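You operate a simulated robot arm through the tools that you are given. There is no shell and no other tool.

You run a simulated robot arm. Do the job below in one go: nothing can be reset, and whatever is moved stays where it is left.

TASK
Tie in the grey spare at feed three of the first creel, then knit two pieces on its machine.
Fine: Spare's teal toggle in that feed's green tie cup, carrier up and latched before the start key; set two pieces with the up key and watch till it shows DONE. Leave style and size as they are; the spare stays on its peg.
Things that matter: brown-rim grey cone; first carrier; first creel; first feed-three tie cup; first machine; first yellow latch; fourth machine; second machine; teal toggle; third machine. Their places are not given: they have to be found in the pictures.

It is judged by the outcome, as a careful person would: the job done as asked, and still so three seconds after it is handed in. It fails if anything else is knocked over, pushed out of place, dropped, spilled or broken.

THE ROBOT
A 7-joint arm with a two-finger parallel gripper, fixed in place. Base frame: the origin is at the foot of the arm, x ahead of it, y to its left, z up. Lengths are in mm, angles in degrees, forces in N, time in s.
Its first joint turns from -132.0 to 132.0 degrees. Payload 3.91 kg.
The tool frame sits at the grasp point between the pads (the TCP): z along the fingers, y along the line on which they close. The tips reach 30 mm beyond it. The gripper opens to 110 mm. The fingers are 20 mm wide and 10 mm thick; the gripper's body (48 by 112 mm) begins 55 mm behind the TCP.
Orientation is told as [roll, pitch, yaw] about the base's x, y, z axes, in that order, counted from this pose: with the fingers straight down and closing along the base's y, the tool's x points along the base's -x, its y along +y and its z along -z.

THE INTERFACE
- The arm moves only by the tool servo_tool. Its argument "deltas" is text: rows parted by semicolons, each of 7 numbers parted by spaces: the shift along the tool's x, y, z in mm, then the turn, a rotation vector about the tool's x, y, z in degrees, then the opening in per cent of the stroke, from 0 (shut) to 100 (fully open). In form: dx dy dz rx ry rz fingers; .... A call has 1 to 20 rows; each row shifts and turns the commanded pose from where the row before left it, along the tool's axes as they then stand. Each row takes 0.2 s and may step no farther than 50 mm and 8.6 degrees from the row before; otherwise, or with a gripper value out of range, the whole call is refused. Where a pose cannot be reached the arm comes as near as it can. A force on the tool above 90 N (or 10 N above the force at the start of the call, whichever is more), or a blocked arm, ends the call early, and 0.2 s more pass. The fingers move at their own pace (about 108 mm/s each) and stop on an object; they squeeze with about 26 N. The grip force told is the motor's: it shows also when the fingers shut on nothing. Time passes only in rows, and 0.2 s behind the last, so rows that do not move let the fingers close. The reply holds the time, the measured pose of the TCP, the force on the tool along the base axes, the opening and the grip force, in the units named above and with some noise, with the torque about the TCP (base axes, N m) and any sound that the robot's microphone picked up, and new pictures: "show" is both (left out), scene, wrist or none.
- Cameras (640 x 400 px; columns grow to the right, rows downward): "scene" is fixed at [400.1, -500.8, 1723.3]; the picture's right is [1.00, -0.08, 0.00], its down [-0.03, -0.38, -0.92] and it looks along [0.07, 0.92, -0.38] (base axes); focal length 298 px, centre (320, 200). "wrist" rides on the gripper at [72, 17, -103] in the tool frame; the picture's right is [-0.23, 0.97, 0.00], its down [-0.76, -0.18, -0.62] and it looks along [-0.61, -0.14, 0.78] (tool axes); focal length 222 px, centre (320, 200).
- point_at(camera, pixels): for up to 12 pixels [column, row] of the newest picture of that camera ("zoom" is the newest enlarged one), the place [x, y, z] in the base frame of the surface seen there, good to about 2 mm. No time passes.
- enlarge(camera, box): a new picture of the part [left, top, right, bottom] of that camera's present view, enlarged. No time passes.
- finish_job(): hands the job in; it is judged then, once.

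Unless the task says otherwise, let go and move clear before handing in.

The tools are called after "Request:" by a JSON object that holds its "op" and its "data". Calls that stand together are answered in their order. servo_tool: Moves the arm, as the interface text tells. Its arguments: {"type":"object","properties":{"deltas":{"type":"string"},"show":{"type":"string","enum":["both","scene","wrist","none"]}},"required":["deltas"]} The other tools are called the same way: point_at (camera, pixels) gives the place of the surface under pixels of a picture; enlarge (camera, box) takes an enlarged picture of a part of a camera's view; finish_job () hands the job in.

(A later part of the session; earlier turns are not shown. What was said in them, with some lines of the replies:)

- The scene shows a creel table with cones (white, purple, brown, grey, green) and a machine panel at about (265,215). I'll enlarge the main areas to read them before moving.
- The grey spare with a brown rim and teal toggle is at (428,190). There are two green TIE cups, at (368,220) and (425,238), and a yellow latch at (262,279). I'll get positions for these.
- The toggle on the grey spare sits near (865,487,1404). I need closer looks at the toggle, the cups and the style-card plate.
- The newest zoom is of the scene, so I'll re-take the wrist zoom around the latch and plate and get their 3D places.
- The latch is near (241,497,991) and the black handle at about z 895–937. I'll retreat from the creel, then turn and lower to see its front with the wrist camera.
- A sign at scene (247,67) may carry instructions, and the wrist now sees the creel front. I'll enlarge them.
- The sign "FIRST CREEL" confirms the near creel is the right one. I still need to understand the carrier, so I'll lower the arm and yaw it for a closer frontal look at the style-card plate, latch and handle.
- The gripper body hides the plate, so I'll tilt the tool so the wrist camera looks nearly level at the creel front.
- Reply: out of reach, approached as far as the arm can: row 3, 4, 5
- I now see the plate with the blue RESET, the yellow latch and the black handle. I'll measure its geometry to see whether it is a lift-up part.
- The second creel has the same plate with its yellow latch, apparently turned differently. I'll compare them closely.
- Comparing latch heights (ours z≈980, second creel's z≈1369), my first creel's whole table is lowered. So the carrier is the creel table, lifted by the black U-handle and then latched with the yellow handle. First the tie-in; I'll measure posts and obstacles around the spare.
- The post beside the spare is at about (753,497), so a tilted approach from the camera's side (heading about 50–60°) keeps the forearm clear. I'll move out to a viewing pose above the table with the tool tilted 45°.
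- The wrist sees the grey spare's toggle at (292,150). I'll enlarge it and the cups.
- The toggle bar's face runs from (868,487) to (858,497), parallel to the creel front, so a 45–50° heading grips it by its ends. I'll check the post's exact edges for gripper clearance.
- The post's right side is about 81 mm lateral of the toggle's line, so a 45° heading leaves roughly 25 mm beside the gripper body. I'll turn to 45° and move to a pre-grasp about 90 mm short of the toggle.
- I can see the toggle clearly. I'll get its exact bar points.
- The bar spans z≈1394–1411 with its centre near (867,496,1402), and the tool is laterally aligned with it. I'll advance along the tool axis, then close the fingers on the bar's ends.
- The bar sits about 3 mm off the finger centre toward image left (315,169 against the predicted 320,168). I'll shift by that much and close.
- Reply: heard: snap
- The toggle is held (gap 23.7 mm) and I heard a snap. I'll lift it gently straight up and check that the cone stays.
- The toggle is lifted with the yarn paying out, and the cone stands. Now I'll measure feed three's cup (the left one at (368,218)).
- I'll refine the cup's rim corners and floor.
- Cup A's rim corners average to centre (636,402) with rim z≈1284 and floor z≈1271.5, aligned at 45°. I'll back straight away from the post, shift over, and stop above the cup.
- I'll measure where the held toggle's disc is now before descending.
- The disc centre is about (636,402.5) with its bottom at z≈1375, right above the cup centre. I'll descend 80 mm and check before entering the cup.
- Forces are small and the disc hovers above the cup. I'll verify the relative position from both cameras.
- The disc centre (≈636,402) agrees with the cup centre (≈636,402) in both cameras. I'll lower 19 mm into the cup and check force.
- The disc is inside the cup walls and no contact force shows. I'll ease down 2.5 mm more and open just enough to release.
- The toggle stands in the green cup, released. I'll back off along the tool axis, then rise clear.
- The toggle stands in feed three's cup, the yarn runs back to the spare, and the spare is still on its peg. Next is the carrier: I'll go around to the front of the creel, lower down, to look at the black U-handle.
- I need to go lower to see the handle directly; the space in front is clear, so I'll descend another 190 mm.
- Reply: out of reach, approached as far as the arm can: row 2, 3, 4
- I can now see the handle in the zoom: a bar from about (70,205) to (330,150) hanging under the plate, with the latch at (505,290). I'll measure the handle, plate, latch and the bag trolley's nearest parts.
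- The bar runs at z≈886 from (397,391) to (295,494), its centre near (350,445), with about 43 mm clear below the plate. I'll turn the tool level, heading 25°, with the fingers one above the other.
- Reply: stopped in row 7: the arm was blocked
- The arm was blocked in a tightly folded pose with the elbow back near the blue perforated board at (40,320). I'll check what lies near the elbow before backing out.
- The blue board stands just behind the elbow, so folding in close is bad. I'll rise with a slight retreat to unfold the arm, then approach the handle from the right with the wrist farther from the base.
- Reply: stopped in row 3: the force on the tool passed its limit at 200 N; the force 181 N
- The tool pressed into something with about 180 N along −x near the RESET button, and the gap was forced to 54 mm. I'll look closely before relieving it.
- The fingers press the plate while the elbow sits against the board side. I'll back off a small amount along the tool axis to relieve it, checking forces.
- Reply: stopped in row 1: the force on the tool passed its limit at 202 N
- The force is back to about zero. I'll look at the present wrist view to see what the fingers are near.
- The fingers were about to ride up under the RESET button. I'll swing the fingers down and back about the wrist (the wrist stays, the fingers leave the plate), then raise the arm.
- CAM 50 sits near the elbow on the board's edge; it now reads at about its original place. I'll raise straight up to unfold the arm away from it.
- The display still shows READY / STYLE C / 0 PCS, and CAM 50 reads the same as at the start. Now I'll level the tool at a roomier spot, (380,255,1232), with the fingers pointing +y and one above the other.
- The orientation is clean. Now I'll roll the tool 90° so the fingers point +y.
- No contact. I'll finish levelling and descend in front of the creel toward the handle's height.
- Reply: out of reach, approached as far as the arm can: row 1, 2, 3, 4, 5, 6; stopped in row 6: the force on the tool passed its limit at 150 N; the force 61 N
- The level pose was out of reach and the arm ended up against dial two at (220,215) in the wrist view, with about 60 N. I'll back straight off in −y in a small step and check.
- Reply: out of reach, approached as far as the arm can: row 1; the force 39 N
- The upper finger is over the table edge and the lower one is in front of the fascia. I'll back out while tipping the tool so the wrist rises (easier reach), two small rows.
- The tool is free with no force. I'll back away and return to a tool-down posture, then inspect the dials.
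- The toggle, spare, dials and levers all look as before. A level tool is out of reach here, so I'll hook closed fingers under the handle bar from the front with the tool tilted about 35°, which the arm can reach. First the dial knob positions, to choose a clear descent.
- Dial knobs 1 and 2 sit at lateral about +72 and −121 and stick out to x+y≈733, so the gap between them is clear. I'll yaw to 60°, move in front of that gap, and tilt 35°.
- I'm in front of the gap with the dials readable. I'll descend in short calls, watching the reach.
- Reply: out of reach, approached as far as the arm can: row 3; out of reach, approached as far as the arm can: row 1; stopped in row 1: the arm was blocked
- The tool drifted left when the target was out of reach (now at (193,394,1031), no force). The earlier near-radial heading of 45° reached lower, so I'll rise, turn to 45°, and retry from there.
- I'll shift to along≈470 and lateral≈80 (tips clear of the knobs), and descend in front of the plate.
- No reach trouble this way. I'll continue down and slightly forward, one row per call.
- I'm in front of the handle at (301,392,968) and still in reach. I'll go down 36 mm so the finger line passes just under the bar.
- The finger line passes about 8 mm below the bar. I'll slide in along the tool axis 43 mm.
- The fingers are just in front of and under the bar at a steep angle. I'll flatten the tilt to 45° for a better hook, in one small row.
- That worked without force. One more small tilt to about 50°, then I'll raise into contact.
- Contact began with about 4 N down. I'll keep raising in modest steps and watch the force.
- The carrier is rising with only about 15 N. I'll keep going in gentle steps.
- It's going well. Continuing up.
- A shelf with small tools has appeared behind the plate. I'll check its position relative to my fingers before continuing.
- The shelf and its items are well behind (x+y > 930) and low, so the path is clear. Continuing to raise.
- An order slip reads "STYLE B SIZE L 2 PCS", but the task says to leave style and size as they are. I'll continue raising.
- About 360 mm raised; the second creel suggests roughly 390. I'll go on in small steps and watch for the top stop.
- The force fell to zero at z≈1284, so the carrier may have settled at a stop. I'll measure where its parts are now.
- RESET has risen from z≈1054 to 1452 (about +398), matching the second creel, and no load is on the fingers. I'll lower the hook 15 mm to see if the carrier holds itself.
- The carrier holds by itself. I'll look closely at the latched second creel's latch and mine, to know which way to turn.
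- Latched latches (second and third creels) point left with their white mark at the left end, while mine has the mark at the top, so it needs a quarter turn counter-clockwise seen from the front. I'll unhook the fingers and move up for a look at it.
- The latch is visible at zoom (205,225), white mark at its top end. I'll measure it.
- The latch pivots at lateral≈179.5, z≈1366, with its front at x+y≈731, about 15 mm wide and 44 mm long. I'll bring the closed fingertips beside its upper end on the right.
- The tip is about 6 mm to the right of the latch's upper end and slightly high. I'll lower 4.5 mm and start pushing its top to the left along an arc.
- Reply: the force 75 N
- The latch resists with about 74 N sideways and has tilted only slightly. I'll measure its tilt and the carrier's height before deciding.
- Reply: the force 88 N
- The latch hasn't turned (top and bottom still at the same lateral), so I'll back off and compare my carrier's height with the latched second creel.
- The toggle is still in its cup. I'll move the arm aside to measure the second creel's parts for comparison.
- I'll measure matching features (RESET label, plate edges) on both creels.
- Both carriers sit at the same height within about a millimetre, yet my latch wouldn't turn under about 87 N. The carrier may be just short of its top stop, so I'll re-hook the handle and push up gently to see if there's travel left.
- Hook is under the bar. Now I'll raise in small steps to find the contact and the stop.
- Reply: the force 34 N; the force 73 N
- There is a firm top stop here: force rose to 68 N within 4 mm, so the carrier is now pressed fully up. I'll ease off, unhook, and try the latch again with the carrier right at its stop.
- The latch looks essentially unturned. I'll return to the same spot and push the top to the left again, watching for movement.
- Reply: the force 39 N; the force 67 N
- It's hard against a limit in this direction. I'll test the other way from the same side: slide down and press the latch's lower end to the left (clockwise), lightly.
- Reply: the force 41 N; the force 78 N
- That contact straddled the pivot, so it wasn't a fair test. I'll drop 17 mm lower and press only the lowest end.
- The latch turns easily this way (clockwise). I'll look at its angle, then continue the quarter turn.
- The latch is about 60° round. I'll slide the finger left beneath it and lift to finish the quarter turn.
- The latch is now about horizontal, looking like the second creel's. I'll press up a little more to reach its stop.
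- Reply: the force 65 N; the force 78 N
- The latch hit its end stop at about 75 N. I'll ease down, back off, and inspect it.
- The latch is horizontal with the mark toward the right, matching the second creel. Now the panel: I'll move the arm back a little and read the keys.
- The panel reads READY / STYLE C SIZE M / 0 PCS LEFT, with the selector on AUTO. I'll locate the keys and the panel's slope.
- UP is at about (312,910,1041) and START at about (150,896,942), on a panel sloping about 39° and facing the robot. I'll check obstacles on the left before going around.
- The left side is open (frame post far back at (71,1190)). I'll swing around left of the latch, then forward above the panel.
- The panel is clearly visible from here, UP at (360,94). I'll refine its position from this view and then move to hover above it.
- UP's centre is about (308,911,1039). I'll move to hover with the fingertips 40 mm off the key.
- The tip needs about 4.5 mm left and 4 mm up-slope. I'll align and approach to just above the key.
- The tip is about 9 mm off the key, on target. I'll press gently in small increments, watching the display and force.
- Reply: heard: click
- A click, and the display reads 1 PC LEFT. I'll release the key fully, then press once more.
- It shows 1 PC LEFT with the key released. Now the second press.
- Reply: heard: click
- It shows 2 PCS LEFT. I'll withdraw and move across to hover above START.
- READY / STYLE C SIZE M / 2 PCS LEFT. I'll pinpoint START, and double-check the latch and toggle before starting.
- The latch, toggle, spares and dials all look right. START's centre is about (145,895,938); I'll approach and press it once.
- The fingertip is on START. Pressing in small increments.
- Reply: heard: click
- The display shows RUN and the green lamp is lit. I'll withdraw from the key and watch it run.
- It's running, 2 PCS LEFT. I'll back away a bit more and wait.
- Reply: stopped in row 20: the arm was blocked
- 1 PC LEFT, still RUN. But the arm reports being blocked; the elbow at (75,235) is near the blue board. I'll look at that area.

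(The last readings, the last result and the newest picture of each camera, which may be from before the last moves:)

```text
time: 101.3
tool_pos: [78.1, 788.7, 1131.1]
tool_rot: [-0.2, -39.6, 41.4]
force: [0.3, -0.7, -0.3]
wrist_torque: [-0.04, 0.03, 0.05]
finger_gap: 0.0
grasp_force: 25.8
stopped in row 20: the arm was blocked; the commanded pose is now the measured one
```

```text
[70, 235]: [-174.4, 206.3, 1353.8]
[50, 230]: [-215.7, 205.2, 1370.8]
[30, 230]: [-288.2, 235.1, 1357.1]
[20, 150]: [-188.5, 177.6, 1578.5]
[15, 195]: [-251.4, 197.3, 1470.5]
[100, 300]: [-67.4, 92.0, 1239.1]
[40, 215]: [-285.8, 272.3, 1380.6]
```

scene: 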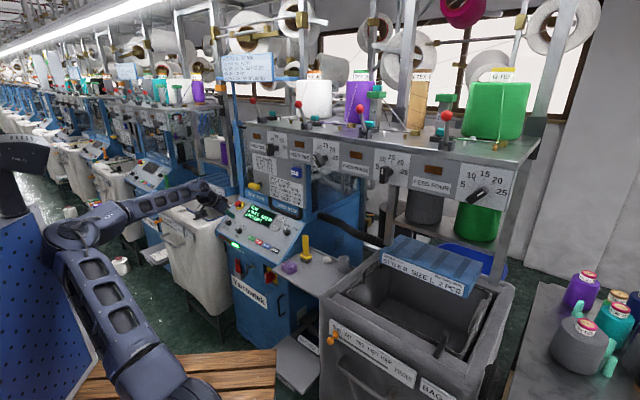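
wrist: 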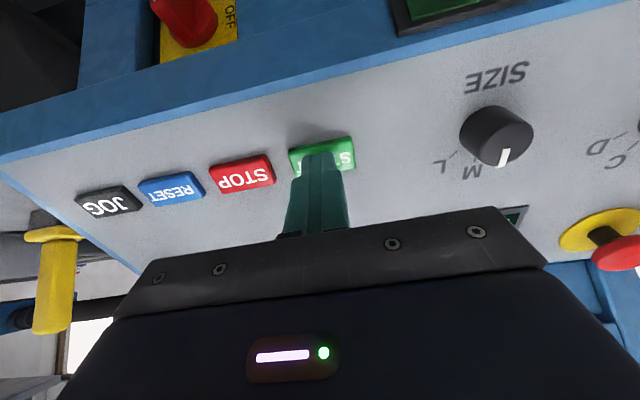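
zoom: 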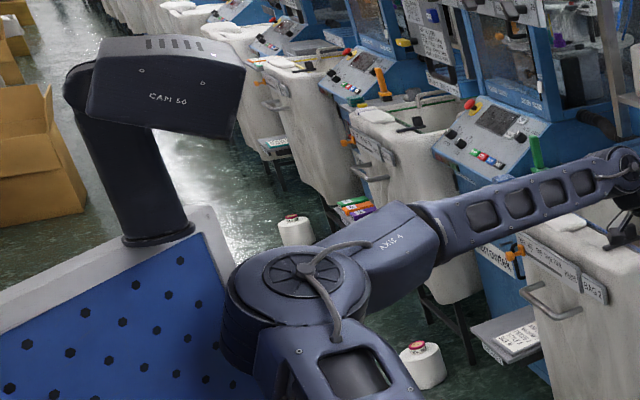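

The elbow is resting near the board's edge because the retreat folded the arm. I'll extend forward and up, away from both the panel and the board, while the machine runs.

Request:
{"op": "servo_tool", "data": {"deltas": "-38 0 -7 0 0 0 0; -38 0 -7 0 0 0 0; -38 0 -7 0 0 0 0; -38 0 -7 0 0 0 0", "show": "scene"}}

Request:
{"op": "enlarge", "data": {"camera": "scene", "box": [0, 120, 160, 280]}}

Request:
{"op": "enlarge", "data": {"camera": "scene", "box": [215, 190, 319, 255]}}

```text
time: 102.3
tool_pos: [128.5, 856.8, 1250.2]
tool_rot: [-0.8, -39.9, 42.7]
force: [-0.6, -0.2, -0.1]
wrist_torque: [0.0, -0.08, 0.0]
finger_gap: 0.0
grasp_force: 25.4
```

scene: 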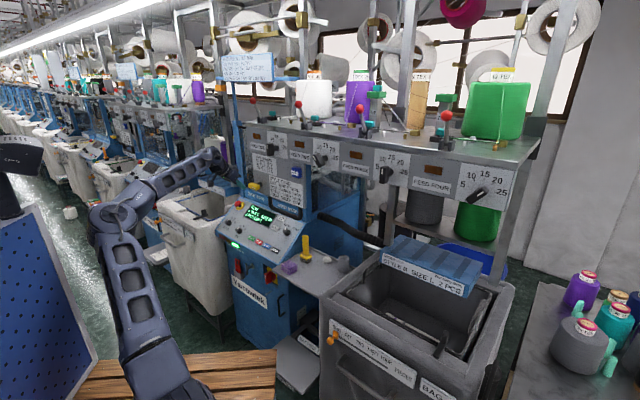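

```text
2.50 times, centred on (80, 200) of scene
```

zoom: 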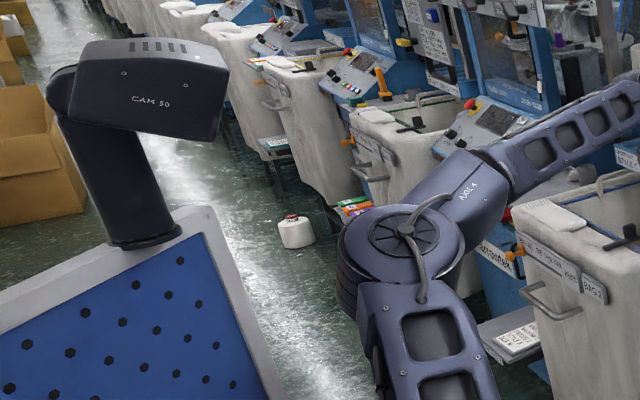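

```text
6.15 times, centred on (267, 222) of scene
```

zoom: 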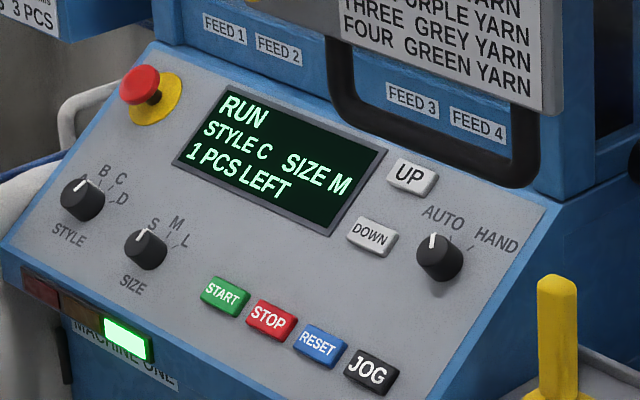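

CAM 50 and the board are clear of the elbow and appear where they were. The machine is running with 1 PC LEFT. I'll wait for DONE.

Request:
{"op": "servo_tool", "data": {"deltas": "0 0 0 0 0 0 0; 0 0 0 0 0 0 0; 0 0 0 0 0 0 0; 0 0 0 0 0 0 0; 0 0 0 0 0 0 0; 0 0 0 0 0 0 0; 0 0 0 0 0 0 0; 0 0 0 0 0 0 0; 0 0 0 0 0 0 0; 0 0 0 0 0 0 0; 0 0 0 0 0 0 0; 0 0 0 0 0 0 0; 0 0 0 0 0 0 0; 0 0 0 0 0 0 0; 0 0 0 0 0 0 0; 0 0 0 0 0 0 0; 0 0 0 0 0 0 0; 0 0 0 0 0 0 0; 0 0 0 0 0 0 0; 0 0 0 0 0 0 0", "show": "scene"}}

Request:
{"op": "enlarge", "data": {"camera": "scene", "box": [215, 190, 319, 255]}}

Request:
{"op": "enlarge", "data": {"camera": "scene", "box": [0, 60, 260, 222]}}

```text
time: 106.5
tool_pos: [129.6, 855.4, 1250.7]
tool_rot: [-0.7, -40.0, 42.5]
force: [-0.6, 1.3, 1.0]
wrist_torque: [-0.01, -0.01, 0.01]
finger_gap: 0.4
grasp_force: 26.1
```

scene: 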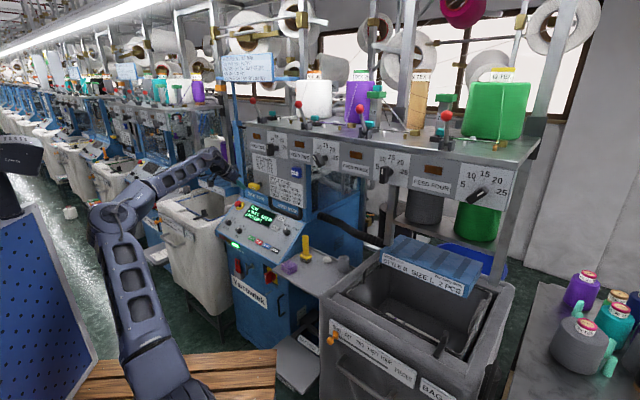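

```text
6.15 times, centred on (267, 222) of scene
```

zoom: 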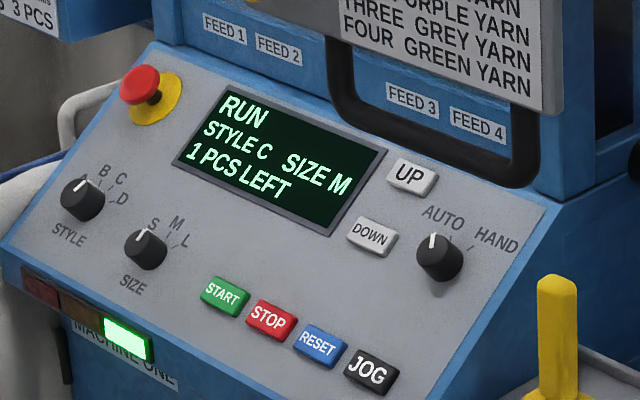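

```text
2.46 times, centred on (130, 141) of scene
```

zoom: 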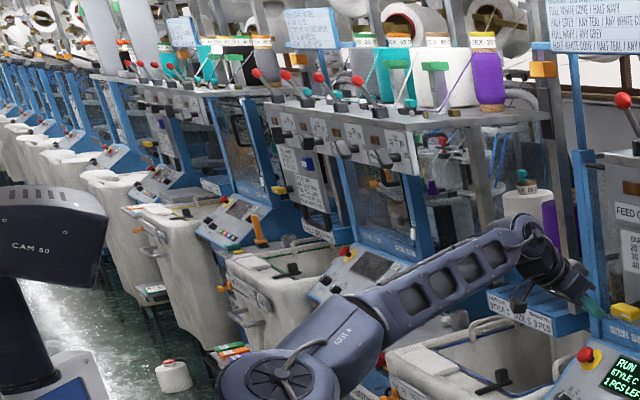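

Still RUN with 1 PC LEFT; feed three's old tube has run bare, so it's drawing from the spare. Waiting on.

Request:
{"op": "servo_tool", "data": {"deltas": "0 0 0 0 0 0 0; 0 0 0 0 0 0 0; 0 0 0 0 0 0 0; 0 0 0 0 0 0 0; 0 0 0 0 0 0 0; 0 0 0 0 0 0 0; 0 0 0 0 0 0 0; 0 0 0 0 0 0 0; 0 0 0 0 0 0 0; 0 0 0 0 0 0 0; 0 0 0 0 0 0 0; 0 0 0 0 0 0 0; 0 0 0 0 0 0 0; 0 0 0 0 0 0 0; 0 0 0 0 0 0 0; 0 0 0 0 0 0 0; 0 0 0 0 0 0 0; 0 0 0 0 0 0 0; 0 0 0 0 0 0 0; 0 0 0 0 0 0 0", "show": "scene"}}

Request:
{"op": "enlarge", "data": {"camera": "scene", "box": [215, 190, 319, 255]}}

Request:
{"op": "enlarge", "data": {"camera": "scene", "box": [330, 60, 490, 240]}}

```text
time: 110.8
tool_pos: [129.0, 856.2, 1251.3]
tool_rot: [-0.6, -40.0, 42.5]
force: [0.5, 0.5, 0.0]
wrist_torque: [-0.01, 0.0, -0.02]
finger_gap: 0.0
grasp_force: 26.0
```

scene: 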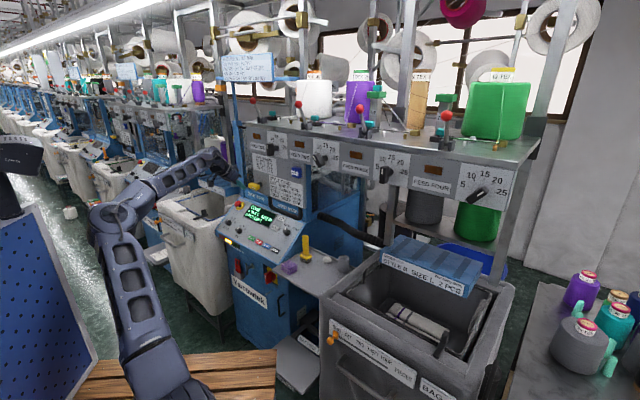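

```text
6.15 times, centred on (267, 222) of scene
```

zoom: 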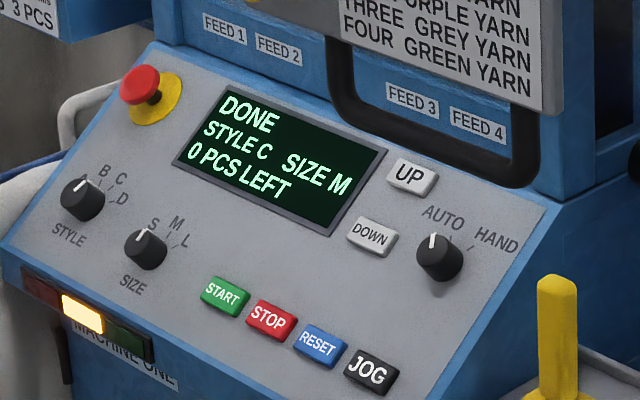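

```text
2.22 times, centred on (410, 150) of scene
```

zoom: 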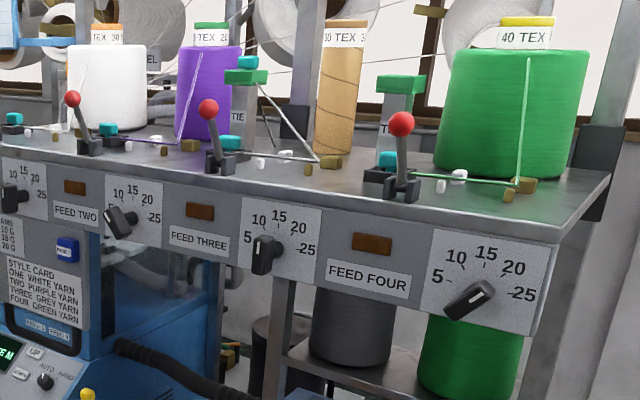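

The display reads DONE, 0 PCS LEFT. The pieces are in the bag, feed three runs from the spare's toggle in its cup, the spare is on its peg, the carrier is up with the latch across, and the arm touches nothing. Handing in.

Request:
{"op": "finish_job", "data": {}}

```text
The job is handed in.
```

The job is done and handed in. The grey spare is tied in at feed three of the first creel, and its machine knitted two pieces. The display read DONE, 0 PCS LEFT.

- **Tie-in:** the spare's teal toggle stands in feed three's green tie cup. During the run the old feed-three tube went bare and the machine kept knitting from the spare. The spare is still on its peg.
- **Carrier:** I lifted it to its top stop and turned the yellow latch until it stopped, before pressing start. The latch now looks the same as the second creel's.
- **Count:** I pressed the up key twice, so it read 2 PCS LEFT, then start. Style C and size M were not touched.

**Contacts along the way:**
- **Creel front:** the fingers hit near the creel's RESET button and dial two, with force readings up to about 200 N.
- **Blue board and CAM 50:** the elbow leaned on or very near the blue board and CAM 50 behind the arm more than once.

In the later pictures nothing looked knocked over, and the dials, the board and CAM 50 looked where they were at the start. I could not rule out a shift of a few millimetres in CAM 50.

The order slip on this machine says style B, size L. I left style C, size M as you asked.
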